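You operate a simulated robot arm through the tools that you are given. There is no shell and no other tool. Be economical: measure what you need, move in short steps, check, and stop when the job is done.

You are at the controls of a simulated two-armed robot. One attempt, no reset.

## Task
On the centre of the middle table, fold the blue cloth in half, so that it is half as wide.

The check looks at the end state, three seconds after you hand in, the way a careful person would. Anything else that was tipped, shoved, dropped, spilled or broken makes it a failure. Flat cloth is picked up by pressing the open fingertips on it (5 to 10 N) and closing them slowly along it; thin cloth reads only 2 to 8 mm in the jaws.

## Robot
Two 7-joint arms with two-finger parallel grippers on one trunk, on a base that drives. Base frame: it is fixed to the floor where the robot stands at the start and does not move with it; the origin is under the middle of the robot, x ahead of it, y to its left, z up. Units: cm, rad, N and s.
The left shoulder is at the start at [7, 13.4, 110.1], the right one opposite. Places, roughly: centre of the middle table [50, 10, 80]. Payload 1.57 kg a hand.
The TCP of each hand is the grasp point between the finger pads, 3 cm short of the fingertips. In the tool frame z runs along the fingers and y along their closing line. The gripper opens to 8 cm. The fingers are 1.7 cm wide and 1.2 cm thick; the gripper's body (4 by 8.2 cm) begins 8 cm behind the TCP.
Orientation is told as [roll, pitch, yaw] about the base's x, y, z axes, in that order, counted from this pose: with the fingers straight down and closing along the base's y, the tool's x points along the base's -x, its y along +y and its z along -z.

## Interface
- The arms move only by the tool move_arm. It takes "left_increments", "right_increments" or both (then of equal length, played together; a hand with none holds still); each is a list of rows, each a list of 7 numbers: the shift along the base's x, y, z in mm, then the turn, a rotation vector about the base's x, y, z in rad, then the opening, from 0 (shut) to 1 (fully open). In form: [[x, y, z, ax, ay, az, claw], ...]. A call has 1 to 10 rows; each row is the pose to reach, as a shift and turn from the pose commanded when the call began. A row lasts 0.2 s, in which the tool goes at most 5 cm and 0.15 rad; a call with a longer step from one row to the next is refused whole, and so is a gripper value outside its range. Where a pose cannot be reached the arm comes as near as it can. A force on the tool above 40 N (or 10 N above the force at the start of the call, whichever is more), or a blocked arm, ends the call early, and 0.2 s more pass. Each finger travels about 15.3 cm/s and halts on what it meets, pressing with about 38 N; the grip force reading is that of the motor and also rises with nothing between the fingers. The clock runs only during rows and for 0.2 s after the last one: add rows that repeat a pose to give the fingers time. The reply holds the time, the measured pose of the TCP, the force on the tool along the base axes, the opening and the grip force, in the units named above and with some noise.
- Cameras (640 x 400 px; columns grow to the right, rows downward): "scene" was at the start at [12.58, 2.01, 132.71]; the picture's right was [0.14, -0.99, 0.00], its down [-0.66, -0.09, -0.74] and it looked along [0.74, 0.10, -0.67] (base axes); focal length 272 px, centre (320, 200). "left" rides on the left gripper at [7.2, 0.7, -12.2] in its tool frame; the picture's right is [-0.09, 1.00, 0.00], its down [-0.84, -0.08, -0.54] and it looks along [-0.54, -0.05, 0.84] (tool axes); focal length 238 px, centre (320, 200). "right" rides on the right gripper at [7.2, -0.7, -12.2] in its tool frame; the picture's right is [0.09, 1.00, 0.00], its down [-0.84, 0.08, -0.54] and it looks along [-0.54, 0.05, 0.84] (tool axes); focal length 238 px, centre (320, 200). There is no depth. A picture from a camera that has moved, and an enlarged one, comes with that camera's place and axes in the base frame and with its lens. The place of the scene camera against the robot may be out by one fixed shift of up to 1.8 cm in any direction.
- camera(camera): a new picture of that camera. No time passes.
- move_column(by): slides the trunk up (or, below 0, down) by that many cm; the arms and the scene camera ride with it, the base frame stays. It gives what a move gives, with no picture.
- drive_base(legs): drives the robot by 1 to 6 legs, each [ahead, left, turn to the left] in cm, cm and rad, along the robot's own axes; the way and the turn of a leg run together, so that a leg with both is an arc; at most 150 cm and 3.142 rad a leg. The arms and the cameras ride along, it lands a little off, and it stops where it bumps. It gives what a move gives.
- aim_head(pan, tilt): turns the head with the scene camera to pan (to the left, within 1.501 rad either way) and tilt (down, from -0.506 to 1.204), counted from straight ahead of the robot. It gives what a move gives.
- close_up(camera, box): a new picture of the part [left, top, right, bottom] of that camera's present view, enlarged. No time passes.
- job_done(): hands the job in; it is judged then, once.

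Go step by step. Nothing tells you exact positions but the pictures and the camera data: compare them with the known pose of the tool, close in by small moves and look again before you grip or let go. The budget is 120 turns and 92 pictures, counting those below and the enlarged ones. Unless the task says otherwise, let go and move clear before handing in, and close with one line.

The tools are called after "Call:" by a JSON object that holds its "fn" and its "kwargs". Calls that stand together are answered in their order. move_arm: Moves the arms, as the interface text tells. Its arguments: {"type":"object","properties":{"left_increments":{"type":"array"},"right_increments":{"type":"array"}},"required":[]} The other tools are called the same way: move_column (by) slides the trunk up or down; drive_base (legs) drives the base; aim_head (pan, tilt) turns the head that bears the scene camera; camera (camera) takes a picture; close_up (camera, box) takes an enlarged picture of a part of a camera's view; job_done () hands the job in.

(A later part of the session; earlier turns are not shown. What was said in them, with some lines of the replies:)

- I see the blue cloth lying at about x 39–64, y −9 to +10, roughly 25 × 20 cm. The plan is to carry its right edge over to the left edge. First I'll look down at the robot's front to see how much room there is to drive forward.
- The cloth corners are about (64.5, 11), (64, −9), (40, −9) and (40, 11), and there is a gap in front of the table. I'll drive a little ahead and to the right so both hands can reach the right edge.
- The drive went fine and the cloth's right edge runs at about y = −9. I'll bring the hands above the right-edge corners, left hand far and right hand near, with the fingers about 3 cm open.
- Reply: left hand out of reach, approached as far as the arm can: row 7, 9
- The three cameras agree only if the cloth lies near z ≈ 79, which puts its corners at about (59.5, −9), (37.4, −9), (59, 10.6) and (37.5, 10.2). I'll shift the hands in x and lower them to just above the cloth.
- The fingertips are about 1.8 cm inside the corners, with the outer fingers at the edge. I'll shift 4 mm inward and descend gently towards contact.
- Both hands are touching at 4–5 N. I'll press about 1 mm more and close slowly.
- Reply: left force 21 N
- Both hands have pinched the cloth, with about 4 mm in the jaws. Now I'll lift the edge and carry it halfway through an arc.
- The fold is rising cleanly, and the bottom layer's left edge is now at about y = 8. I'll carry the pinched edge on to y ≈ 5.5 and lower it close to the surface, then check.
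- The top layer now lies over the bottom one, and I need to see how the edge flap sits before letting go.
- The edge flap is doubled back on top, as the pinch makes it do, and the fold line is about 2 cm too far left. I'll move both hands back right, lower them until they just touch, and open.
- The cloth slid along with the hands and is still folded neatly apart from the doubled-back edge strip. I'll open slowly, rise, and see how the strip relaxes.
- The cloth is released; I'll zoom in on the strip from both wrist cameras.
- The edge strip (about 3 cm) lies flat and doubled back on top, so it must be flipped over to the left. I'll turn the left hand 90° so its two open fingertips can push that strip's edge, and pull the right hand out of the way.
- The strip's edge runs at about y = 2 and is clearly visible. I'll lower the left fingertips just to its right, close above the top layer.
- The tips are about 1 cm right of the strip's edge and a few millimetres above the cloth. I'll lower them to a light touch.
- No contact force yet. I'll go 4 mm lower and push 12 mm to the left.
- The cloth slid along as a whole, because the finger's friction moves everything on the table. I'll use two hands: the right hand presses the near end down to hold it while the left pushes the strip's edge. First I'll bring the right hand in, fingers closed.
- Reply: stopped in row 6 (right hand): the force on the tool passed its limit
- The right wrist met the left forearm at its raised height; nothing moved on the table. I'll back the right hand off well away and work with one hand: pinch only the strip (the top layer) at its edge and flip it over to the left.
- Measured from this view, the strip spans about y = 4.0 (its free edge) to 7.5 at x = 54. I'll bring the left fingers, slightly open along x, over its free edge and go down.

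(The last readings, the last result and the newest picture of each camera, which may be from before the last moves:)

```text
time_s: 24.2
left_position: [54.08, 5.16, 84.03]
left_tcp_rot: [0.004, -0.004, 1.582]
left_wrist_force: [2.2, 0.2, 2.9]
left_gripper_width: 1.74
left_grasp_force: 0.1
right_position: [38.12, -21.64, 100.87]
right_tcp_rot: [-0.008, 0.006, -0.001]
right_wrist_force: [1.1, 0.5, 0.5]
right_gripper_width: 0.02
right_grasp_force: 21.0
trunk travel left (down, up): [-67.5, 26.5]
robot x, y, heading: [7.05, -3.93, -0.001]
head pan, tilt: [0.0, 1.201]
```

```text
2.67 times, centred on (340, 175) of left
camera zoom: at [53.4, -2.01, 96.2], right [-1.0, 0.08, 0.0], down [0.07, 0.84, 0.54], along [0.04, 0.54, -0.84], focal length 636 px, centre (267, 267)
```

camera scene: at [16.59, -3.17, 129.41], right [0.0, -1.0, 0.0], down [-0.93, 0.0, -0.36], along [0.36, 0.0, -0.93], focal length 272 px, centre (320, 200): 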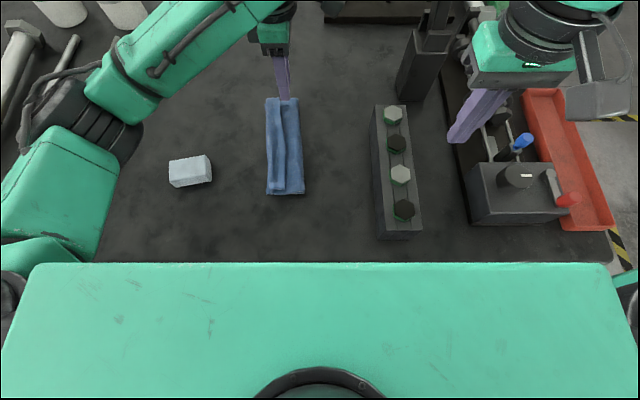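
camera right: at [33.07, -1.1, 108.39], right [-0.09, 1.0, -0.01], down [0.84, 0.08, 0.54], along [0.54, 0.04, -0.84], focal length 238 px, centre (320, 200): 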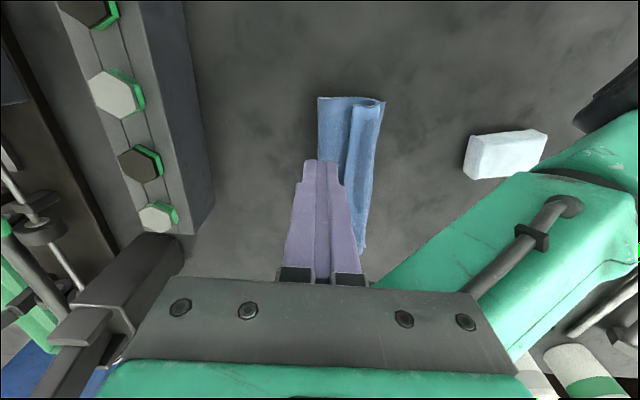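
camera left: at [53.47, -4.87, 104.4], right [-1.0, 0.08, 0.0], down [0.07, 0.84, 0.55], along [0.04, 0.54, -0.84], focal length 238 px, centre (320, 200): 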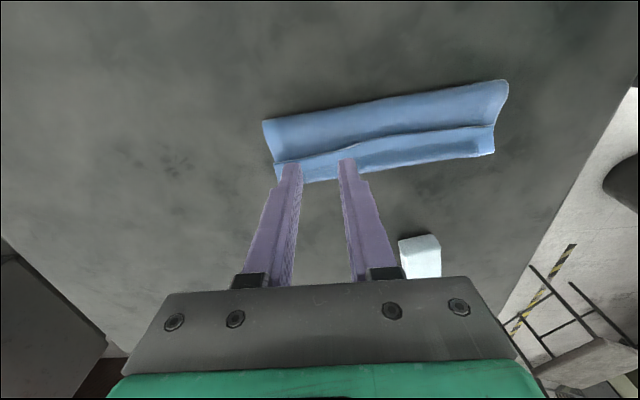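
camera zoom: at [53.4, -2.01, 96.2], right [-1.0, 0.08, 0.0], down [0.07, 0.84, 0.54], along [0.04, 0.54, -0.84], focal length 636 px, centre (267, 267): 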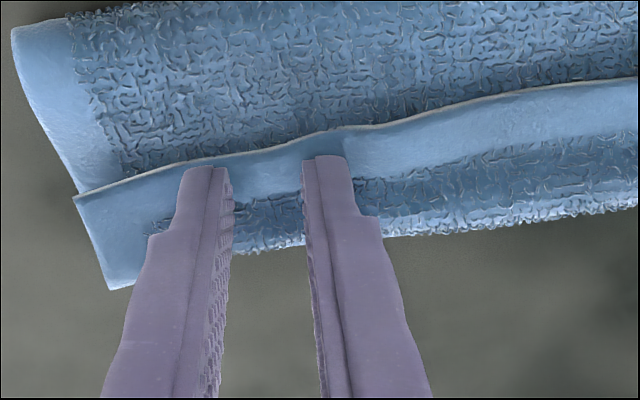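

The tips rest right at the strip's free edge with about 3 N. Closing slowly now.

Call:
{"fn": "move_arm", "kwargs": {"left_increments": [[0, 0, -1, 0, 0, 0, 0.22], [0, 0, -1, 0, 0, 0, 0.19], [0, 0, -1, 0, 0, 0, 0.16], [0, 0, -1, 0, 0, 0, 0.13], [0, 0, -1, 0, 0, 0, 0.1], [0, 0, -1, 0, 0, 0, 0.07], [0, 0, -1, 0, 0, 0, 0.04], [0, 0, -1, 0, 0, 0, 0.01], [0, 0, -1, 0, 0, 0, 0], [0, 0, -1, 0, 0, 0, 0]]}}

Call:
{"fn": "close_up", "kwargs": {"camera": "left", "box": [220, 100, 460, 250]}}

```text
time_s: 26.4
left_position: [53.94, 5.07, 84.02]
left_tcp_rot: [0.001, -0.003, 1.584]
left_wrist_force: [1.0, 0.3, 4.2]
left_gripper_width: 0.0
left_grasp_force: 21.1
right_position: [38.19, -21.79, 100.81]
right_tcp_rot: [-0.009, 0.003, -0.002]
right_wrist_force: [-0.9, -0.5, -1.4]
right_gripper_width: 0.0
right_grasp_force: 21.0
trunk travel left (down, up): [-67.5, 26.5]
robot x, y, heading: [7.21, -3.94, 0.007]
head pan, tilt: [0.0, 1.201]
```

```text
2.67 times, centred on (340, 175) of left
camera zoom: at [53.35, -2.04, 96.07], right [-1.0, 0.08, 0.0], down [0.07, 0.84, 0.54], along [0.04, 0.54, -0.84], focal length 636 px, centre (267, 267)
```

zoom: 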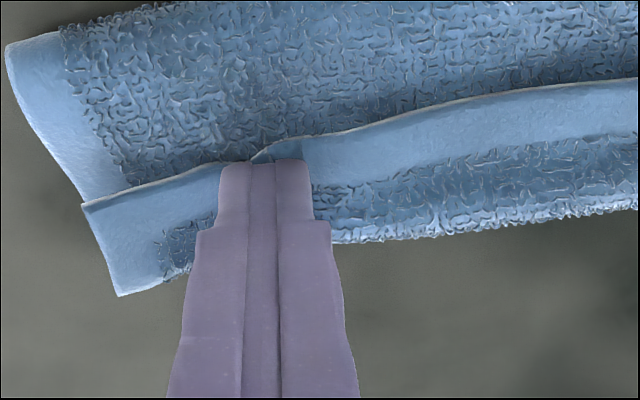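

The fingers slid shut without catching. I'll reopen a bit wider, press about 8 N and close again.

Call:
{"fn": "move_arm", "kwargs": {"left_increments": [[0, 2, 6, 0, 0, 0, 0.0], [0, 2, 6, 0, 0, 0, 0.35], [0, 2, 6, 0, 0, 0, 0.35], [0, 2, 0, 0, 0, 0, 0.35], [0, 2, -1.5, 0, 0, 0, 0.35], [0, 2, -1.5, 0, 0, 0, 0.35]]}}

```text
time_s: 27.8
left_position: [54.08, 5.09, 84.02]
left_tcp_rot: [0.003, -0.004, 1.583]
left_wrist_force: [0.8, -0.7, 5.1]
left_gripper_width: 2.77
left_grasp_force: 0.2
right_position: [38.14, -21.83, 100.74]
right_tcp_rot: [-0.01, 0.003, 0.001]
right_wrist_force: [0.0, -0.7, 0.4]
right_gripper_width: 0.0
right_grasp_force: 21.4
trunk travel left (down, up): [-67.5, 26.5]
robot x, y, heading: [6.69, -3.78, -0.001]
head pan, tilt: [0.0, 1.201]
```

Call:
{"fn": "move_arm", "kwargs": {"left_increments": [[0, 0, -2, 0, 0, 0, 0.35], [0, 0, -2, 0, 0, 0, 0.3], [0, 0, -2, 0, 0, 0, 0.25], [0, 0, -2, 0, 0, 0, 0.2], [0, 0, -2, 0, 0, 0, 0.15], [0, 0, -2, 0, 0, 0, 0.1], [0, 0, -2, 0, 0, 0, 0.06], [0, 0, -2, 0, 0, 0, 0.02], [0, 0, -2, 0, 0, 0, 0], [0, 0, -2, 0, 0, 0, 0]]}}

Call:
{"fn": "close_up", "kwargs": {"camera": "left", "box": [220, 100, 460, 250]}}

```text
time_s: 30.0
left_position: [54.0, 5.22, 83.83]
left_tcp_rot: [0.001, -0.003, 1.584]
left_wrist_force: [0.3, 0.5, 14.4]
left_gripper_width: 0.65
left_grasp_force: 25.5
right_position: [37.99, -21.76, 100.76]
right_tcp_rot: [-0.01, 0.001, -0.001]
right_wrist_force: [0.2, 0.6, 0.3]
right_gripper_width: 0.0
right_grasp_force: 21.9
trunk travel left (down, up): [-67.5, 26.5]
robot x, y, heading: [7.06, -3.95, 0.003]
head pan, tilt: [0.0, 1.201]
```

```text
2.67 times, centred on (340, 175) of left
camera zoom: at [53.3, -1.88, 95.92], right [-1.0, 0.08, 0.0], down [0.07, 0.84, 0.54], along [0.04, 0.54, -0.84], focal length 636 px, centre (267, 267)
```

zoom: 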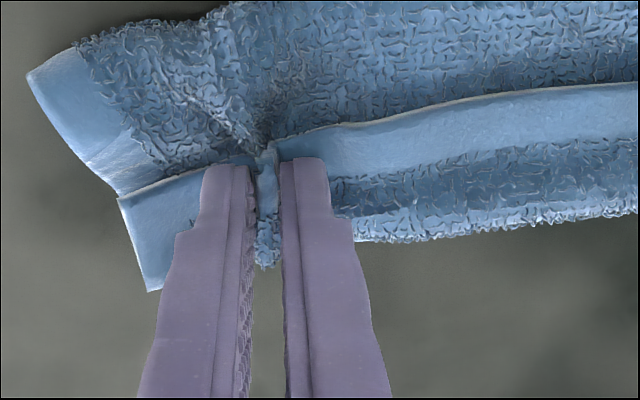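

It has caught something (6.5 mm). I'll lift 2 cm to see whether it is only the strip.

Call:
{"fn": "move_arm", "kwargs": {"left_increments": [[0, 0, 6, 0, 0, 0, 0], [0, 0, 14, 0, 0, 0, 0], [0, 0, 24, 0, 0, 0, 0], [0, 0, 24, 0, 0, 0, 0]]}}

Call:
{"fn": "close_up", "kwargs": {"camera": "left", "box": [200, 60, 520, 260]}}

Call:
{"fn": "close_up", "kwargs": {"camera": "scene", "box": [210, 70, 370, 230]}}

```text
time_s: 31.0
left_position: [54.06, 5.34, 86.14]
left_tcp_rot: [0.005, -0.004, 1.584]
left_wrist_force: [-0.3, 0.1, -0.2]
left_gripper_width: 0.61
left_grasp_force: 26.6
right_position: [38.28, -21.75, 100.67]
right_tcp_rot: [-0.008, 0.006, 0.0]
right_wrist_force: [0.9, -0.8, 0.0]
right_gripper_width: 0.01
right_grasp_force: 21.6
trunk travel left (down, up): [-67.5, 26.5]
robot x, y, heading: [7.12, -3.8, -0.005]
head pan, tilt: [0.0, 1.201]
```

```text
2.00 times, centred on (360, 160) of left
camera zoom: at [53.49, -1.77, 98.18], right [-1.0, 0.08, 0.0], down [0.07, 0.84, 0.54], along [0.04, 0.54, -0.84], focal length 477 px, centre (240, 280)
```

zoom: 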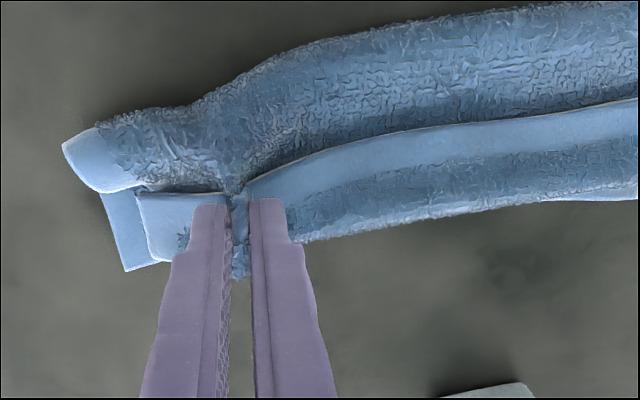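

```text
2.50 times, centred on (290, 150) of scene
camera zoom: at [16.82, -3.02, 129.39], right [0.0, -1.0, 0.0], down [-0.93, 0.0, -0.36], along [0.36, 0.0, -0.93], focal length 680 px, centre (395, 325)
```

zoom: 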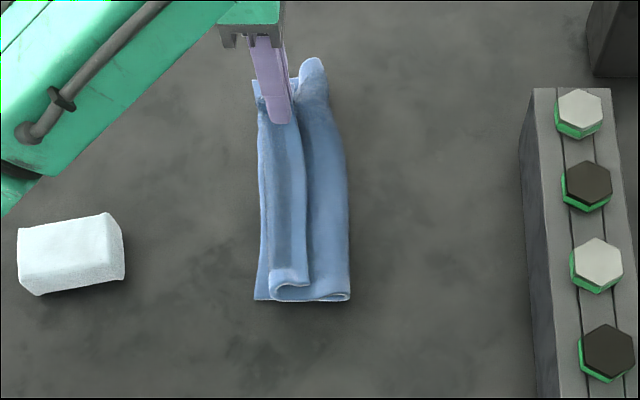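

The grip took strip plus top layer, so I'll let that go. Better idea: pinch the cloth along its midline (just left of the fold) with both hands and lift, so both halves and the doubled-back strip hang straight, then lay it down sweeping right. First I release and turn the left hand back.

Call:
{"fn": "move_arm", "kwargs": {"left_increments": [[0, 0, -10, 0, 0, 0, 0], [0, 0, -19, 0, 0, 0, 0], [0, 0, -19, 0, 0, 0, 0.1], [0, 0, -19, 0, 0, 0, 0.25], [0, 0, -19, 0, 0, 0, 0.35], [0, 0, 0, 0, 0, 0, 0.35], [0, 0, 25, 0, 0, 0, 0.35], [0, 0, 55, 0, 0, 0, 0.35], [-20, 30, 85, 0, 0, -0.12, 0.35], [-50, 60, 95, 0, 0, -0.25, 0.35]]}}

Call:
{"fn": "move_arm", "kwargs": {"left_increments": [[-20, 10, 0, 0, 0, -0.15, 0.35], [-40, 20, 0, 0, 0, -0.3, 0.35], [-60, 20, 0, 0, 0, -0.45, 0.35], [-80, 20, 0, 0, 0, -0.6, 0.35], [-85, 20, 0, 0, 0, -0.75, 0.35], [-85, 20, 0, 0, 0, -0.9, 0.35], [-85, 20, 0, 0, 0, -1.05, 0.35], [-85, 20, 0, 0, 0, -1.2, 0.35], [-85, 20, 0, 0, 0, -1.334, 0.35]]}}

Call:
{"fn": "close_up", "kwargs": {"camera": "scene", "box": [210, 70, 370, 230]}}

Call:
{"fn": "camera", "kwargs": {"camera": "left"}}

```text
time_s: 33.2
left_position: [48.81, 11.63, 95.57]
left_tcp_rot: [0.002, -0.002, 1.328]
left_wrist_force: [0.3, -0.2, 0.0]
left_gripper_width: 2.8
left_grasp_force: 0.0
right_position: [38.09, -21.62, 100.79]
right_tcp_rot: [-0.01, 0.005, -0.001]
right_wrist_force: [0.6, 0.7, -0.5]
right_gripper_width: 0.0
right_grasp_force: 21.1
trunk travel left (down, up): [-67.5, 26.5]
robot x, y, heading: [6.98, -3.68, -0.0]
head pan, tilt: [0.0, 1.201]
```

```text
time_s: 35.2
left_position: [40.51, 13.33, 95.62]
left_tcp_rot: [0.002, -0.004, -0.003]
left_wrist_force: [-0.6, -0.2, -0.6]
left_gripper_width: 2.78
left_grasp_force: 0.1
right_position: [38.16, -21.63, 100.7]
right_tcp_rot: [-0.009, 0.005, 0.001]
right_wrist_force: [0.0, 0.0, -0.2]
right_gripper_width: 0.0
right_grasp_force: 21.5
trunk travel left (down, up): [-67.5, 26.5]
robot x, y, heading: [6.75, -3.89, 0.002]
head pan, tilt: [0.0, 1.201]
```

```text
2.50 times, centred on (290, 150) of scene
camera zoom: at [16.79, -3.01, 129.39], right [0.0, -1.0, 0.0], down [-0.93, 0.0, -0.36], along [0.36, 0.0, -0.93], focal length 680 px, centre (395, 325)
```

zoom: 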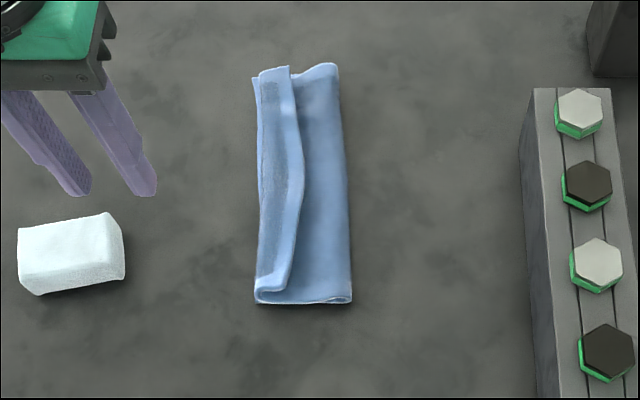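

```text
49 pictures are left
camera left: at [33.21, 14.08, 107.77], right [0.1, 1.0, 0.0], down [0.84, -0.08, 0.54], along [0.54, -0.05, -0.84], focal length 238 px, centre (320, 200)
```

left: 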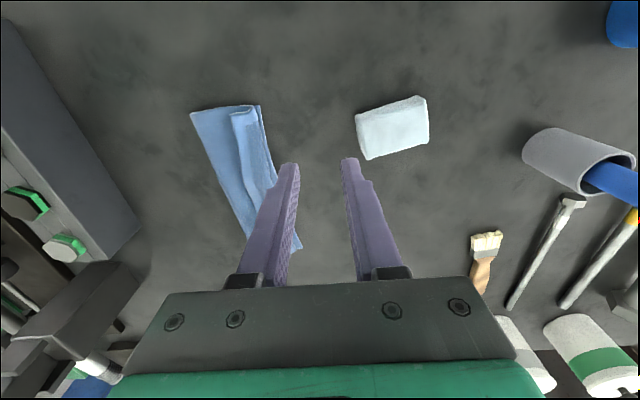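

The cloth is free: fold line from (38, −0.5) to (59.5, 1.3), open edges near y 7–8.7. I'll bring the right hand over the far end and the left over the near end of the midline, so the forearms do not cross.

Call:
{"fn": "move_arm", "kwargs": {"right_increments": [[15, 40, 0, 0, 0, 0, 0.2], [30, 80, 0, 0, 0, 0, 0.2], [50, 120, 0, 0, 0, 0, 0.2], [80, 155, 0, 0, 0, 0, 0.2], [110, 185, 0, 0, 0, 0, 0.2], [145, 215, 0, 0, 0, 0, 0.2], [184, 242, 0, 0, 0, 0, 0.2], [184, 242, -40, 0, 0, 0, 0.2], [184, 242, -80, 0, 0, 0, 0.2]]}}

Call:
{"fn": "move_arm", "kwargs": {"left_increments": [[0, -30, 0, 0, 0, 0, 0.2], [0, -60, 0, 0, 0, 0, 0.2], [0, -90, 0, 0, 0, 0, 0.2], [0, -121, 0, 0, 0, 0, 0.2], [0, -121, -35, 0, 0, 0, 0.2]]}}

Call:
{"fn": "camera", "kwargs": {"camera": "right"}}

Call:
{"fn": "camera", "kwargs": {"camera": "left"}}

```text
time_s: 37.2
left_position: [40.63, 13.37, 95.59]
left_tcp_rot: [0.002, -0.003, -0.001]
left_wrist_force: [-0.9, 0.3, 0.1]
left_gripper_width: 2.78
left_grasp_force: 0.2
right_position: [56.72, 2.74, 93.3]
right_tcp_rot: [-0.009, 0.006, 0.0]
right_wrist_force: [0.9, 0.2, -0.2]
right_gripper_width: 1.6
right_grasp_force: 0.1
trunk travel left (down, up): [-67.5, 26.5]
robot x, y, heading: [7.01, -3.87, 0.002]
head pan, tilt: [0.0, 1.201]
```

```text
time_s: 38.4
left_position: [40.55, 1.13, 92.01]
left_tcp_rot: [0.002, -0.004, 0.0]
left_wrist_force: [0.2, -0.1, -0.2]
left_gripper_width: 1.6
left_grasp_force: 0.1
right_position: [56.54, 2.83, 93.22]
right_tcp_rot: [-0.011, 0.004, -0.001]
right_wrist_force: [0.6, -0.7, 0.2]
right_gripper_width: 1.6
right_grasp_force: 0.1
trunk travel left (down, up): [-67.5, 26.5]
robot x, y, heading: [6.89, -3.71, -0.002]
head pan, tilt: [0.0, 1.201]
```

```text
48 pictures are left
camera right: at [49.45, 2.18, 105.5], right [-0.09, 1.0, -0.01], down [0.84, 0.08, 0.54], along [0.54, 0.04, -0.84], focal length 238 px, centre (320, 200)
```

right: 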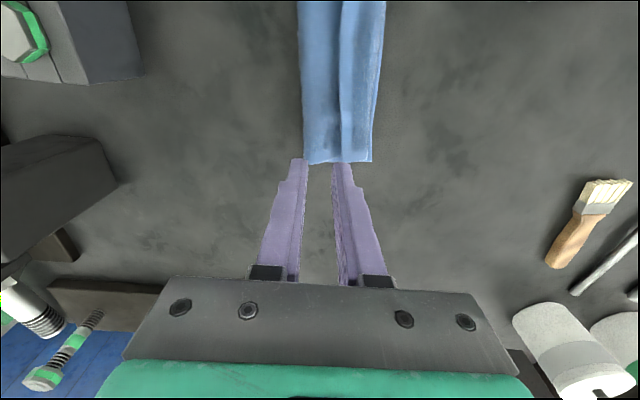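

```text
47 pictures are left
camera left: at [33.16, 1.9, 104.06], right [0.09, 1.0, 0.0], down [0.83, -0.08, 0.55], along [0.54, -0.05, -0.84], focal length 238 px, centre (320, 200)
```

left: 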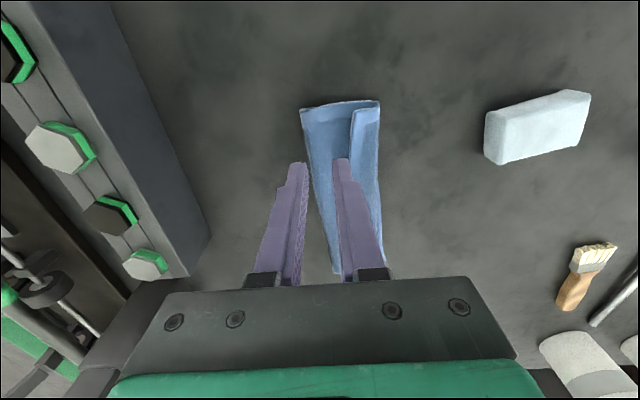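

Both hands are well placed over the midline, with no arm contact. Lowering to just above the cloth.

Call:
{"fn": "move_arm", "kwargs": {"left_increments": [[-5, 0, -30, 0, 0, 0, 0.2], [-7, 0, -55, 0, 0, 0, 0.2], [-7, 0, -70, 0, 0, 0, 0.2], [-7, 0, -76, 0, 0, 0, 0.2], [-7, 0, -80, 0, 0, 0, 0.2]], "right_increments": [[5, 0, -30, 0, 0, 0, 0.2], [10, 0, -60, 0, 0, 0, 0.2], [10, 0, -82, 0, 0, 0, 0.2], [10, 0, -88, 0, 0, 0, 0.2], [10, 0, -92, 0, 0, 0, 0.2]]}}

Call:
{"fn": "close_up", "kwargs": {"camera": "right", "box": [220, 100, 460, 250]}}

Call:
{"fn": "close_up", "kwargs": {"camera": "left", "box": [220, 100, 460, 250]}}

```text
time_s: 39.6
left_position: [39.82, 1.16, 84.18]
left_tcp_rot: [0.001, -0.003, 0.001]
left_wrist_force: [0.6, 0.2, 0.7]
left_gripper_width: 1.6
left_grasp_force: 0.1
right_position: [57.57, 2.72, 84.02]
right_tcp_rot: [-0.007, 0.006, 0.001]
right_wrist_force: [0.0, 0.5, 0.7]
right_gripper_width: 1.59
right_grasp_force: 0.0
trunk travel left (down, up): [-67.5, 26.5]
robot x, y, heading: [7.15, -3.8, 0.003]
head pan, tilt: [0.0, 1.201]
```

```text
2.67 times, centred on (340, 175) of right
camera zoom: at [50.46, 2.04, 96.22], right [-0.09, 1.0, -0.01], down [0.84, 0.08, 0.54], along [0.54, 0.04, -0.84], focal length 636 px, centre (267, 267)
```

zoom: 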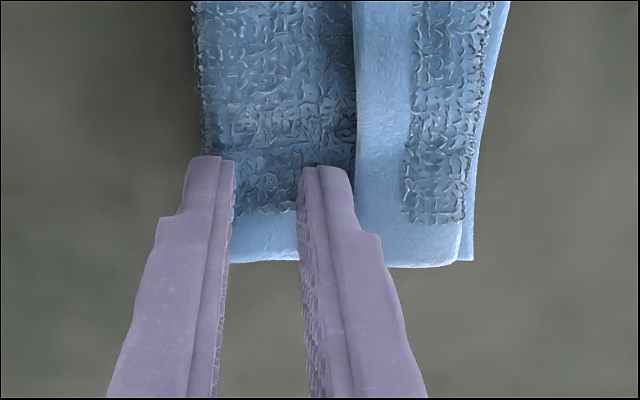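

```text
2.67 times, centred on (340, 175) of left
camera zoom: at [32.52, 1.96, 96.22], right [0.09, 1.0, 0.0], down [0.83, -0.08, 0.54], along [0.54, -0.05, -0.84], focal length 636 px, centre (267, 267)
```

zoom: 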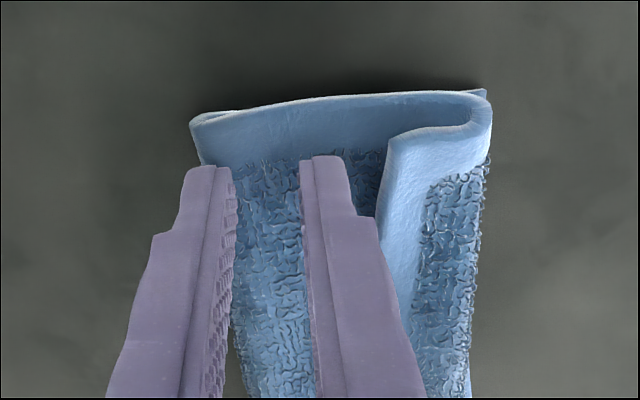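

Both pairs of fingers straddle the strip between fold and flap. A small nudge left and down to make contact.

Call:
{"fn": "move_arm", "kwargs": {"left_increments": [[0, 3, 0, 0, 0, 0, 0.2], [0, 3, -3, 0, 0, 0, 0.2], [0, 3, -5, 0, 0, 0, 0.2], [0, 3, -6, 0, 0, 0, 0.2]], "right_increments": [[0, 1, 0, 0, 0, 0, 0.2], [0, 1, -3, 0, 0, 0, 0.2], [0, 1, -4, 0, 0, 0, 0.2], [0, 1, -5, 0, 0, 0, 0.2]]}}

```text
time_s: 40.6
left_position: [39.82, 1.46, 83.72]
left_tcp_rot: [0.002, -0.005, 0.002]
left_wrist_force: [1.8, 2.1, 7.4]
left_gripper_width: 1.51
left_grasp_force: 0.0
right_position: [57.49, 2.72, 83.7]
right_tcp_rot: [-0.009, 0.004, 0.002]
right_wrist_force: [-0.2, -0.1, 4.4]
right_gripper_width: 1.46
right_grasp_force: 0.0
trunk travel left (down, up): [-67.5, 26.5]
robot x, y, heading: [7.15, -3.86, -0.003]
head pan, tilt: [0.0, 1.201]
```

Contact at 4–7 N. Pressing slightly more and closing slowly.

Call:
{"fn": "move_arm", "kwargs": {"left_increments": [[0, 0, -0.5, 0, 0, 0, 0.2], [0, 0, -0.5, 0, 0, 0, 0.17], [0, 0, -0.5, 0, 0, 0, 0.14], [0, 0, -0.5, 0, 0, 0, 0.11], [0, 0, -0.5, 0, 0, 0, 0.08], [0, 0, -0.5, 0, 0, 0, 0.05], [0, 0, -0.5, 0, 0, 0, 0.02], [0, 0, -0.5, 0, 0, 0, 0], [0, 0, -0.5, 0, 0, 0, 0]], "right_increments": [[0, 0, -1, 0, 0, 0, 0.2], [0, 0, -1, 0, 0, 0, 0.17], [0, 0, -1, 0, 0, 0, 0.14], [0, 0, -1, 0, 0, 0, 0.11], [0, 0, -1, 0, 0, 0, 0.08], [0, 0, -1, 0, 0, 0, 0.05], [0, 0, -1, 0, 0, 0, 0.02], [0, 0, -1, 0, 0, 0, 0], [0, 0, -1, 0, 0, 0, 0]]}}

Call:
{"fn": "close_up", "kwargs": {"camera": "right", "box": [220, 100, 460, 250]}}

Call:
{"fn": "close_up", "kwargs": {"camera": "left", "box": [220, 100, 460, 250]}}

```text
time_s: 42.6
left_position: [39.66, 1.56, 83.59]
left_tcp_rot: [0.003, -0.006, 0.0]
left_wrist_force: [0.8, -0.6, 16.8]
left_gripper_width: 0.33
left_grasp_force: 23.9
right_position: [57.41, 2.69, 83.67]
right_tcp_rot: [-0.009, 0.002, -0.001]
right_wrist_force: [-0.3, 1.1, 5.4]
right_gripper_width: 0.33
right_grasp_force: 24.0
trunk travel left (down, up): [-67.5, 26.5]
robot x, y, heading: [6.87, -4.32, -0.001]
head pan, tilt: [0.0, 1.201]
```

```text
2.67 times, centred on (340, 175) of right
camera zoom: at [50.29, 2.11, 95.78], right [-0.09, 1.0, -0.01], down [0.84, 0.08, 0.54], along [0.54, 0.04, -0.84], focal length 636 px, centre (267, 267)
```

zoom: 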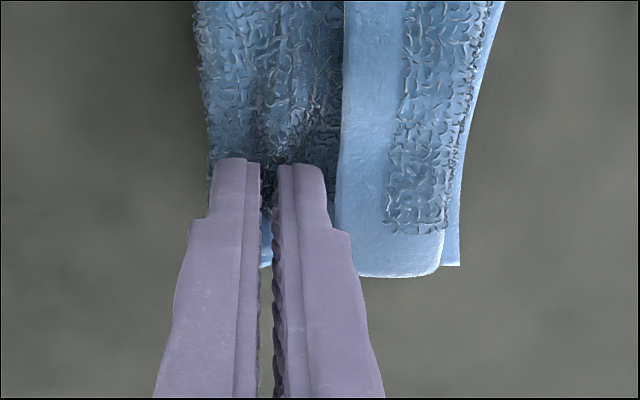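

```text
2.67 times, centred on (340, 175) of left
camera zoom: at [32.41, 2.23, 95.63], right [0.09, 1.0, 0.0], down [0.83, -0.08, 0.55], along [0.54, -0.05, -0.84], focal length 636 px, centre (267, 267)
```

zoom: 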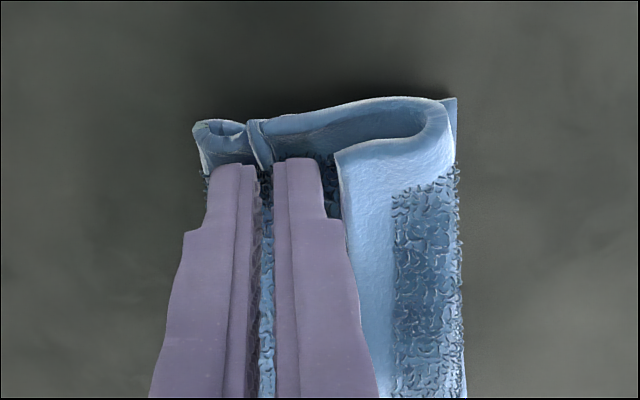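

Only the top layer is pinched on both hands. I'll lift straight up about 13 cm so both halves hang.

Call:
{"fn": "move_arm", "kwargs": {"left_increments": [[0, 0, 10, 0, 0, 0, 0], [0, 0, 22, 0, 0, 0, 0], [0, 0, 36, 0, 0, 0, 0], [0, 0, 50, 0, 0, 0, 0], [0, 0, 65, 0, 0, 0, 0], [0, 0, 80, 0, 0, 0, 0], [0, 0, 95, 0, 0, 0, 0], [0, 0, 110, 0, 0, 0, 0], [0, 0, 125, 0, 0, 0, 0], [0, 0, 135, 0, 0, 0, 0]], "right_increments": [[0, 0, 10, 0, 0, 0, 0], [0, 0, 22, 0, 0, 0, 0], [0, 0, 36, 0, 0, 0, 0], [0, 0, 50, 0, 0, 0, 0], [0, 0, 65, 0, 0, 0, 0], [0, 0, 80, 0, 0, 0, 0], [0, 0, 95, 0, 0, 0, 0], [0, 0, 110, 0, 0, 0, 0], [0, 0, 125, 0, 0, 0, 0], [0, 0, 135, 0, 0, 0, 0]]}}

Call:
{"fn": "camera", "kwargs": {"camera": "right"}}

Call:
{"fn": "camera", "kwargs": {"camera": "left"}}

```text
time_s: 44.8
left_position: [39.92, 1.61, 97.15]
left_tcp_rot: [0.001, -0.003, 0.0]
left_wrist_force: [1.2, -1.0, -0.5]
left_gripper_width: 0.26
left_grasp_force: 23.7
right_position: [57.63, 2.82, 96.98]
right_tcp_rot: [-0.009, 0.004, 0.0]
right_wrist_force: [-0.1, -0.5, -0.1]
right_gripper_width: 0.31
right_grasp_force: 24.8
trunk travel left (down, up): [-67.5, 26.5]
robot x, y, heading: [7.08, -4.01, -0.002]
head pan, tilt: [0.0, 1.201]
```

```text
42 pictures are left
camera right: at [50.54, 2.11, 109.1], right [-0.09, 1.0, -0.01], down [0.84, 0.08, 0.54], along [0.54, 0.04, -0.84], focal length 238 px, centre (320, 200)
```

right: 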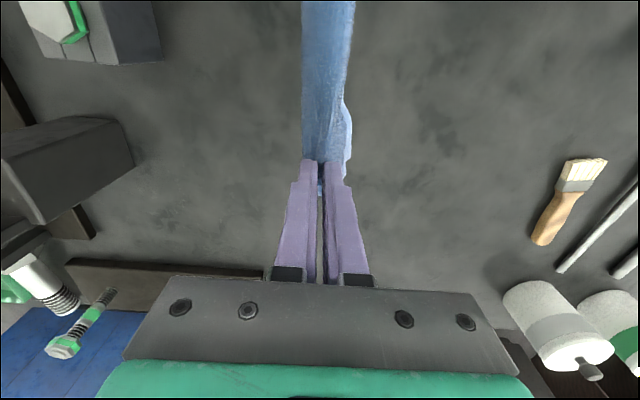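

```text
41 pictures are left
camera left: at [32.6, 2.29, 109.2], right [0.09, 1.0, 0.0], down [0.84, -0.08, 0.54], along [0.54, -0.05, -0.84], focal length 238 px, centre (320, 200)
```

left: 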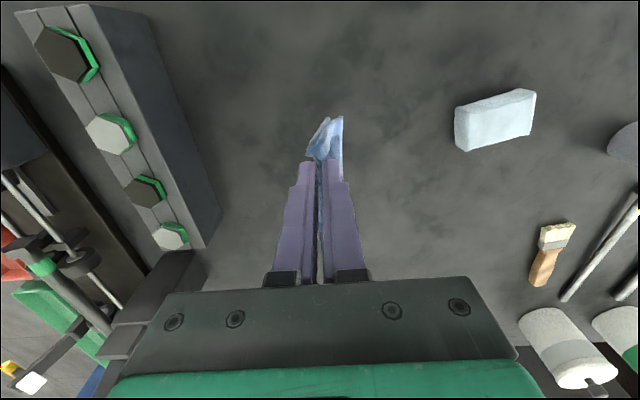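

Call:
{"fn": "close_up", "kwargs": {"camera": "left", "box": [240, 80, 400, 180]}}

Call:
{"fn": "close_up", "kwargs": {"camera": "right", "box": [220, 0, 460, 200]}}

Call:
{"fn": "camera", "kwargs": {"camera": "scene"}}

```text
4.00 times, centred on (320, 130) of left
camera zoom: at [32.6, 2.29, 109.2], right [0.09, 1.0, 0.0], down [0.84, -0.08, 0.54], along [0.54, -0.05, -0.84], focal length 953 px, centre (320, 480)
```

zoom: 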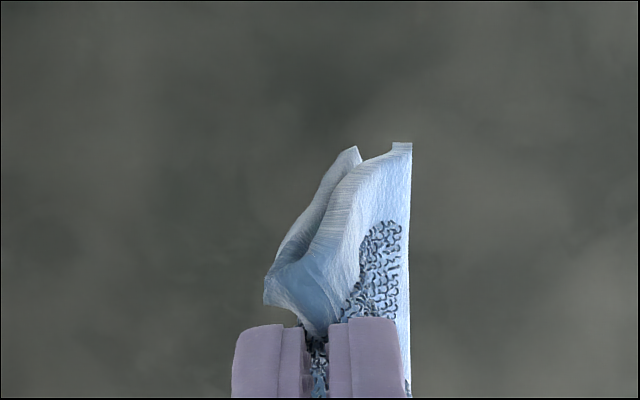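

```text
2.00 times, centred on (340, 100) of right
camera zoom: at [50.54, 2.11, 109.1], right [-0.09, 1.0, -0.01], down [0.84, 0.08, 0.54], along [0.54, 0.04, -0.84], focal length 477 px, centre (280, 400)
```

zoom: 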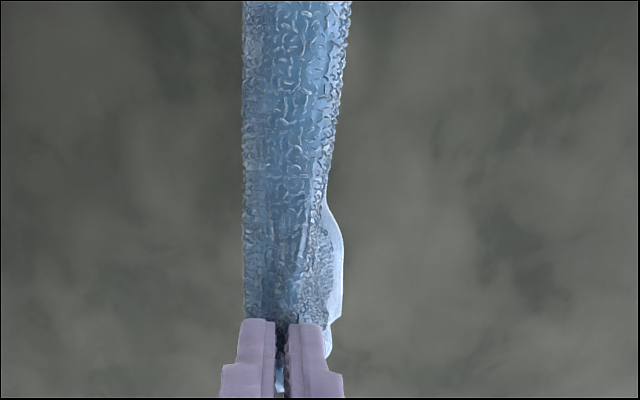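

```text
38 pictures are left
camera scene: at [16.79, -3.03, 129.39], right [0.0, -1.0, 0.0], down [-0.93, 0.0, -0.36], along [0.36, 0.0, -0.93], focal length 272 px, centre (320, 200)
```

scene: 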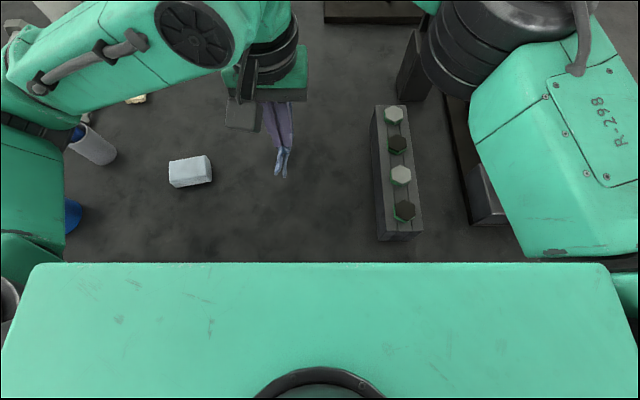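

Call:
{"fn": "close_up", "kwargs": {"camera": "scene", "box": [240, 120, 320, 190]}}

```text
5.71 times, centred on (280, 155) of scene
camera zoom: at [16.79, -3.03, 129.39], right [0.0, -1.0, 0.0], down [-0.93, 0.0, -0.36], along [0.36, 0.0, -0.93], focal length 1555 px, centre (549, 457)
```

zoom: 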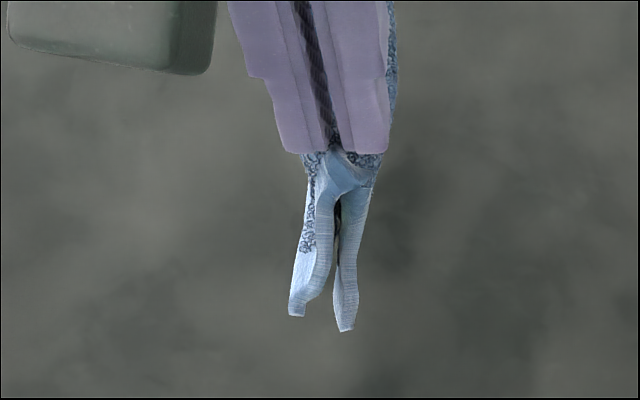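

Excellent: both halves hang straight, nearly equal in length, with no doubled strip left. I'll move both hands left to y ≈ 8 (squaring the line), lower until the ends nearly touch, and let it settle.

Call:
{"fn": "move_arm", "kwargs": {"left_increments": [[0, 9, 0, 0, 0, 0, 0], [0, 18, 0, 0, 0, 0, 0], [0, 27, 0, 0, 0, 0, 0], [0, 36, 0, 0, 0, 0, 0], [0, 46, 0, 0, 0, 0, 0], [0, 56, 0, 0, 0, 0, 0], [0, 64, 0, 0, 0, 0, 0], [0, 64, -12, 0, 0, 0, 0], [0, 64, -24, 0, 0, 0, 0], [0, 64, -30, 0, 0, 0, 0]], "right_increments": [[0, 7, 0, 0, 0, 0, 0], [0, 14, 0, 0, 0, 0, 0], [0, 22, 0, 0, 0, 0, 0], [0, 30, 0, 0, 0, 0, 0], [0, 38, 0, 0, 0, 0, 0], [0, 46, 0, 0, 0, 0, 0], [0, 52, 0, 0, 0, 0, 0], [0, 52, -12, 0, 0, 0, 0], [0, 52, -24, 0, 0, 0, 0], [0, 52, -28, 0, 0, 0, 0]]}}

Call:
{"fn": "close_up", "kwargs": {"camera": "scene", "box": [200, 110, 300, 200]}}

Call:
{"fn": "close_up", "kwargs": {"camera": "right", "box": [220, 0, 460, 200]}}

```text
time_s: 47.0
left_position: [39.97, 7.93, 93.97]
left_tcp_rot: [0.003, -0.003, -0.003]
left_wrist_force: [0.5, -0.3, 0.2]
left_gripper_width: 0.3
left_grasp_force: 23.9
right_position: [57.09, 7.36, 94.04]
right_tcp_rot: [-0.005, 0.002, -0.001]
right_wrist_force: [-0.1, -0.5, 0.8]
right_gripper_width: 0.31
right_grasp_force: 24.4
right hand out of reach, approached as far as the arm can: row 6, 7, 8, 9, 10
trunk travel left (down, up): [-67.5, 26.5]
robot x, y, heading: [6.75, -3.89, 0.002]
head pan, tilt: [0.0, 1.201]
```

```text
4.44 times, centred on (250, 155) of scene
camera zoom: at [16.81, -3.03, 129.39], right [0.0, -1.0, 0.0], down [-0.93, 0.0, -0.36], along [0.36, 0.0, -0.93], focal length 1209 px, centre (631, 400)
```

zoom: 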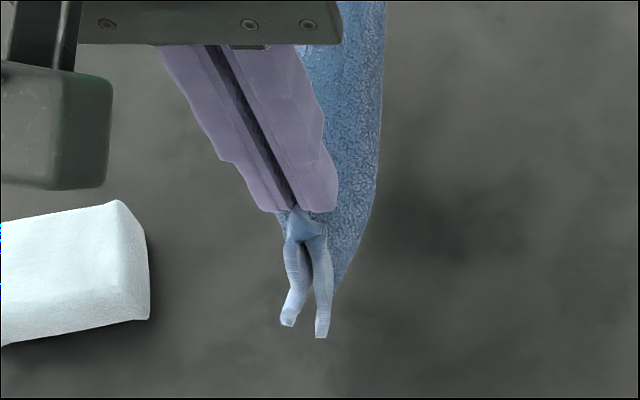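

```text
2.00 times, centred on (340, 100) of right
camera zoom: at [49.98, 6.81, 106.16], right [-0.09, 1.0, -0.01], down [0.84, 0.08, 0.54], along [0.54, 0.04, -0.84], focal length 477 px, centre (280, 400)
```

zoom: 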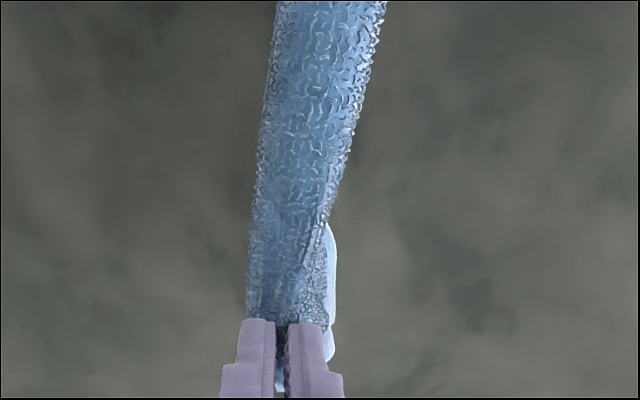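

Nicely hanging with the ends about 1 cm above the table. Now the first half of the laying-down arc, downward and to the right.

Call:
{"fn": "move_arm", "kwargs": {"left_increments": [[0, -6, -5, 0, 0, 0, 0], [0, -14, -9, 0, 0, 0, 0], [0, -22, -12, 0, 0, 0, 0], [0, -30, -15, 0, 0, 0, 0], [0, -38, -18, 0, 0, 0, 0], [0, -45, -21, 0, 0, 0, 0], [0, -52, -25, 0, 0, 0, 0], [0, -59, -29, 0, 0, 0, 0], [0, -66, -34, 0, 0, 0, 0], [0, -72, -39, 0, 0, 0, 0]], "right_increments": [[0, -6, -5, 0, 0, 0, 0], [0, -14, -9, 0, 0, 0, 0], [0, -22, -12, 0, 0, 0, 0], [0, -30, -15, 0, 0, 0, 0], [0, -38, -18, 0, 0, 0, 0], [0, -45, -21, 0, 0, 0, 0], [0, -52, -25, 0, 0, 0, 0], [0, -59, -29, 0, 0, 0, 0], [0, -66, -34, 0, 0, 0, 0], [0, -72, -39, 0, 0, 0, 0]]}}

Call:
{"fn": "close_up", "kwargs": {"camera": "scene", "box": [210, 100, 340, 210]}}

Call:
{"fn": "close_up", "kwargs": {"camera": "right", "box": [220, 0, 460, 200]}}

```text
time_s: 49.2
left_position: [39.92, 0.69, 89.83]
left_tcp_rot: [0.002, -0.003, -0.001]
left_wrist_force: [0.7, 0.1, -0.3]
left_gripper_width: 0.27
left_grasp_force: 24.0
right_position: [57.36, 0.18, 90.08]
right_tcp_rot: [-0.009, 0.005, 0.0]
right_wrist_force: [0.0, 1.0, -0.3]
right_gripper_width: 0.31
right_grasp_force: 23.8
trunk travel left (down, up): [-67.5, 26.5]
robot x, y, heading: [7.24, -4.05, -0.0]
head pan, tilt: [0.0, 1.201]
```

```text
3.64 times, centred on (275, 155) of scene
camera zoom: at [16.84, -3.07, 129.39], right [0.0, -1.0, 0.0], down [-0.93, 0.0, -0.36], along [0.36, 0.0, -0.93], focal length 989 px, centre (484, 364)
```

zoom: 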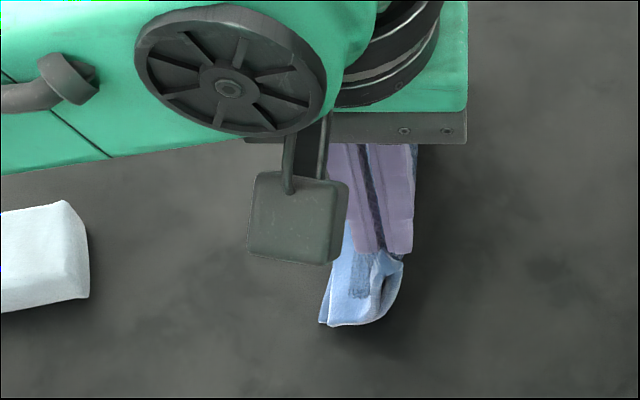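

```text
2.00 times, centred on (340, 100) of right
camera zoom: at [50.16, -0.45, 102.31], right [-0.09, 1.0, -0.01], down [0.84, 0.08, 0.54], along [0.54, 0.04, -0.84], focal length 477 px, centre (280, 400)
```

zoom: 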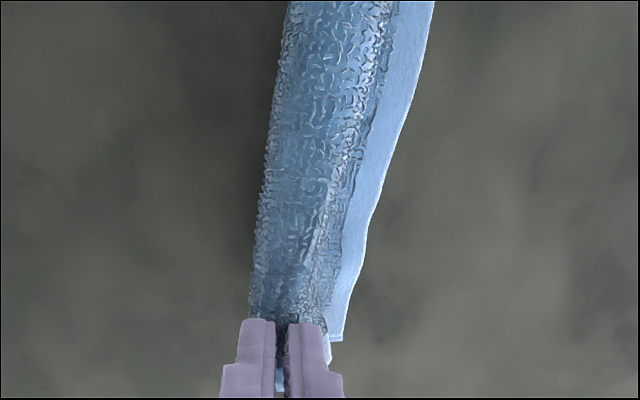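

Both halves trail to the left together. Continuing down and to the right.

Call:
{"fn": "move_arm", "kwargs": {"left_increments": [[0, -7, -5, 0, 0, 0, 0], [0, -14, -10, 0, 0, 0, 0], [0, -21, -15, 0, 0, 0, 0], [0, -28, -20, 0, 0, 0, 0], [0, -35, -26, 0, 0, 0, 0], [0, -41, -32, 0, 0, 0, 0], [0, -47, -38, 0, 0, 0, 0], [0, -52, -44, 0, 0, 0, 0], [0, -56, -50, 0, 0, 0, 0], [0, -60, -55, 0, 0, 0, 0]], "right_increments": [[0, -7, -5, 0, 0, 0, 0], [0, -14, -10, 0, 0, 0, 0], [0, -21, -15, 0, 0, 0, 0], [0, -28, -20, 0, 0, 0, 0], [0, -35, -26, 0, 0, 0, 0], [0, -41, -32, 0, 0, 0, 0], [0, -47, -38, 0, 0, 0, 0], [0, -52, -44, 0, 0, 0, 0], [0, -56, -50, 0, 0, 0, 0], [0, -60, -57, 0, 0, 0, 0]]}}

Call:
{"fn": "camera", "kwargs": {"camera": "left"}}

Call:
{"fn": "camera", "kwargs": {"camera": "right"}}

```text
time_s: 51.4
left_position: [40.01, -5.21, 84.49]
left_tcp_rot: [0.004, -0.004, -0.001]
left_wrist_force: [-0.3, 0.3, 1.0]
left_gripper_width: 0.29
left_grasp_force: 24.3
right_position: [57.07, -5.82, 84.49]
right_tcp_rot: [-0.009, 0.006, -0.002]
right_wrist_force: [-0.4, -0.6, 0.1]
right_gripper_width: 0.31
right_grasp_force: 23.9
trunk travel left (down, up): [-67.5, 26.5]
robot x, y, heading: [6.97, -3.85, -0.006]
head pan, tilt: [0.0, 1.201]
```

```text
32 pictures are left
camera left: at [32.68, -4.45, 96.5], right [0.09, 1.0, 0.0], down [0.84, -0.08, 0.54], along [0.54, -0.05, -0.84], focal length 238 px, centre (320, 200)
```

left: 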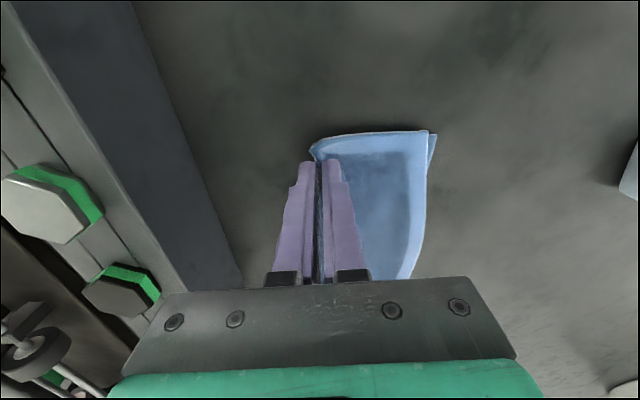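

```text
31 pictures are left
camera right: at [50.01, -6.37, 96.7], right [-0.09, 1.0, -0.01], down [0.84, 0.08, 0.54], along [0.54, 0.04, -0.84], focal length 238 px, centre (320, 200)
```

right: 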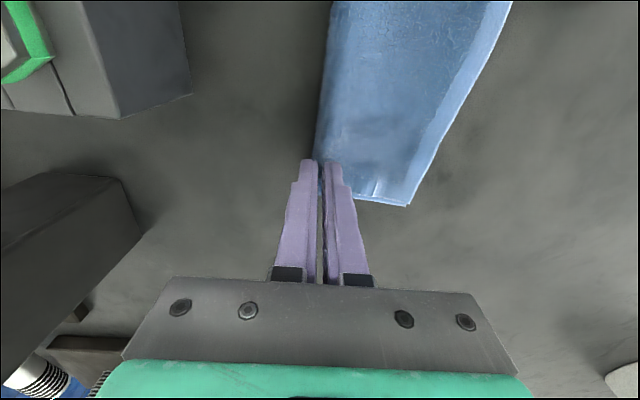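

The two open edges lie almost exactly on top of each other. I'll lower the last few millimetres, open gently and rise straight up.

Call:
{"fn": "move_arm", "kwargs": {"left_increments": [[0, 0, -3, 0, 0, 0, 0], [0, 0, -4, 0, 0, 0, 0.03], [0, 0, -4, 0, 0, 0, 0.07], [0, 0, -4, 0, 0, 0, 0.12], [0, 0, -4, 0, 0, 0, 0.18], [0, 0, 3, 0, 0, 0, 0.2], [0, 0, 12, 0, 0, 0, 0.2], [0, 0, 30, 0, 0, 0, 0.2], [0, 0, 60, 0, 0, 0, 0.2], [0, 0, 90, 0, 0, 0, 0.2]], "right_increments": [[0, 0, -3, 0, 0, 0, 0], [0, 0, -4, 0, 0, 0, 0.03], [0, 0, -4, 0, 0, 0, 0.07], [0, 0, -4, 0, 0, 0, 0.12], [0, 0, -4, 0, 0, 0, 0.18], [0, 0, 3, 0, 0, 0, 0.2], [0, 0, 12, 0, 0, 0, 0.2], [0, 0, 30, 0, 0, 0, 0.2], [0, 0, 60, 0, 0, 0, 0.2], [0, 0, 90, 0, 0, 0, 0.2]]}}

Call:
{"fn": "camera", "kwargs": {"camera": "left"}}

Call:
{"fn": "camera", "kwargs": {"camera": "right"}}

```text
time_s: 53.6
left_position: [39.72, -5.26, 93.77]
left_tcp_rot: [0.002, -0.003, -0.001]
left_wrist_force: [-0.2, -0.3, 0.2]
left_gripper_width: 1.57
left_grasp_force: 0.1
right_position: [57.21, -5.94, 93.76]
right_tcp_rot: [-0.007, 0.002, -0.001]
right_wrist_force: [-0.7, 0.3, 0.2]
right_gripper_width: 1.59
right_grasp_force: 0.1
trunk travel left (down, up): [-67.5, 26.5]
robot x, y, heading: [6.81, -3.58, 0.004]
head pan, tilt: [0.0, 1.201]
```

```text
30 pictures are left
camera left: at [32.43, -4.5, 105.84], right [0.09, 1.0, 0.0], down [0.83, -0.08, 0.54], along [0.54, -0.05, -0.84], focal length 238 px, centre (320, 200)
```

left: 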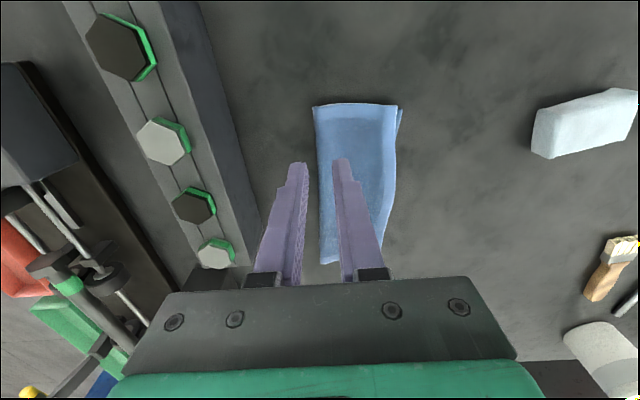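

```text
29 pictures are left
camera right: at [50.11, -6.43, 105.95], right [-0.09, 1.0, -0.01], down [0.84, 0.08, 0.54], along [0.54, 0.04, -0.84], focal length 238 px, centre (320, 200)
```

right: 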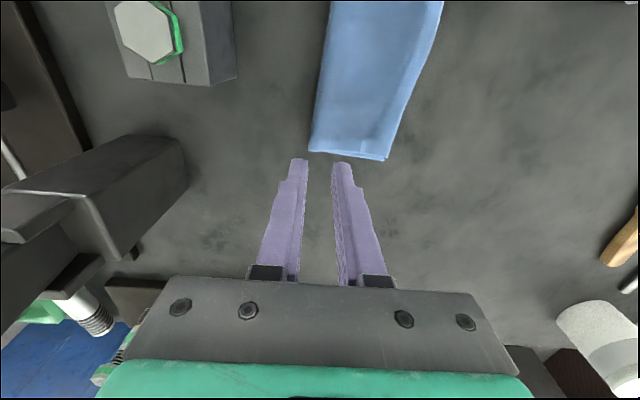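

The cloth is now folded neatly in half and free of both hands. I'll move the arms clear to the sides and check from above.

Call:
{"fn": "move_arm", "kwargs": {"left_increments": [[0, 0, 40, 0, 0, 0, 0.2], [0, 20, 80, 0, 0, 0, 0.2], [0, 60, 100, 0, 0, 0, 0.2], [0, 105, 100, 0, 0, 0, 0.2], [0, 150, 100, 0, 0, 0, 0.2], [0, 195, 100, 0, 0, 0, 0.2], [0, 240, 100, 0, 0, 0, 0.2], [0, 280, 100, 0, 0, 0, 0.2]], "right_increments": [[0, 0, 40, 0, 0, 0, 0.2], [-15, -10, 80, 0, 0, 0, 0.2], [-40, -30, 110, 0, 0, 0, 0.2], [-70, -60, 110, 0, 0, 0, 0.2], [-100, -90, 110, 0, 0, 0, 0.2], [-100, -120, 110, 0, 0, 0, 0.2], [-100, -150, 110, 0, 0, 0, 0.2], [-100, -180, 110, 0, 0, 0, 0.2]]}}

Call:
{"fn": "camera", "kwargs": {"camera": "scene"}}

Call:
{"fn": "close_up", "kwargs": {"camera": "scene", "box": [230, 80, 390, 220]}}

```text
time_s: 55.4
left_position: [39.86, 22.67, 103.39]
left_tcp_rot: [0.0, -0.006, -0.003]
left_wrist_force: [-0.9, 0.1, -0.2]
left_gripper_width: 1.6
left_grasp_force: 0.1
right_position: [47.09, -23.88, 104.63]
right_tcp_rot: [-0.008, 0.004, 0.001]
right_wrist_force: [-0.1, 0.4, 0.7]
right_gripper_width: 1.61
right_grasp_force: 0.0
trunk travel left (down, up): [-67.5, 26.5]
robot x, y, heading: [6.7, -4.01, 0.001]
head pan, tilt: [0.0, 1.201]
```

```text
28 pictures are left
camera scene: at [16.63, -3.02, 129.41], right [0.0, -1.0, 0.0], down [-0.93, 0.0, -0.36], along [0.36, 0.0, -0.93], focal length 272 px, centre (320, 200)
```

scene: 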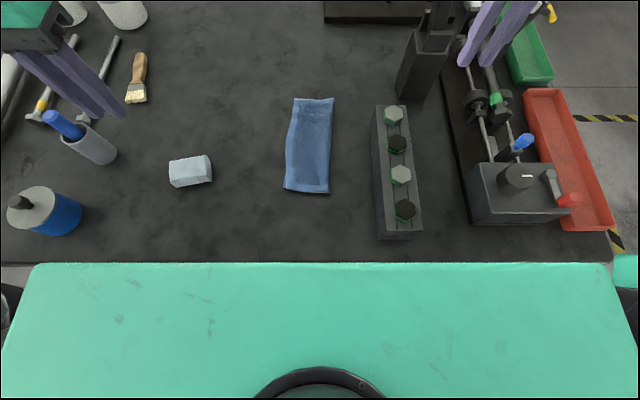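

```text
2.86 times, centred on (310, 150) of scene
camera zoom: at [16.63, -3.02, 129.41], right [0.0, -1.0, 0.0], down [-0.93, 0.0, -0.36], along [0.36, 0.0, -0.93], focal length 777 px, centre (349, 343)
```

zoom: 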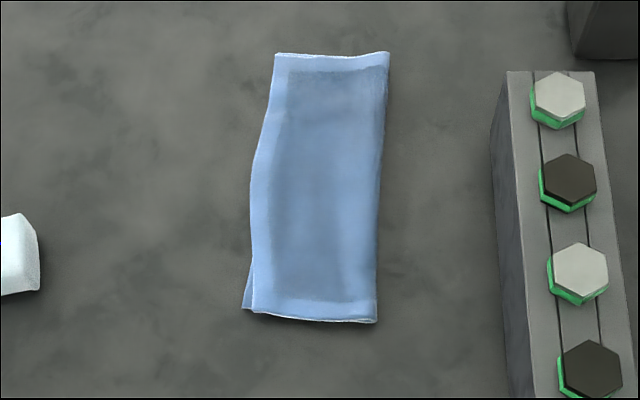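

The fold is clean: the cloth is half as wide, the edges match to within about 1 cm, and nothing else has moved. Both arms are clear, so I'm handing in.

Call:
{"fn": "job_done", "kwargs": {}}

```text
The job is handed in.
```

The blue cloth is folded in half on the middle table and is half as wide as before. Its edges match to within about 1 cm, nothing else on the table was disturbed, and both hands are clear.
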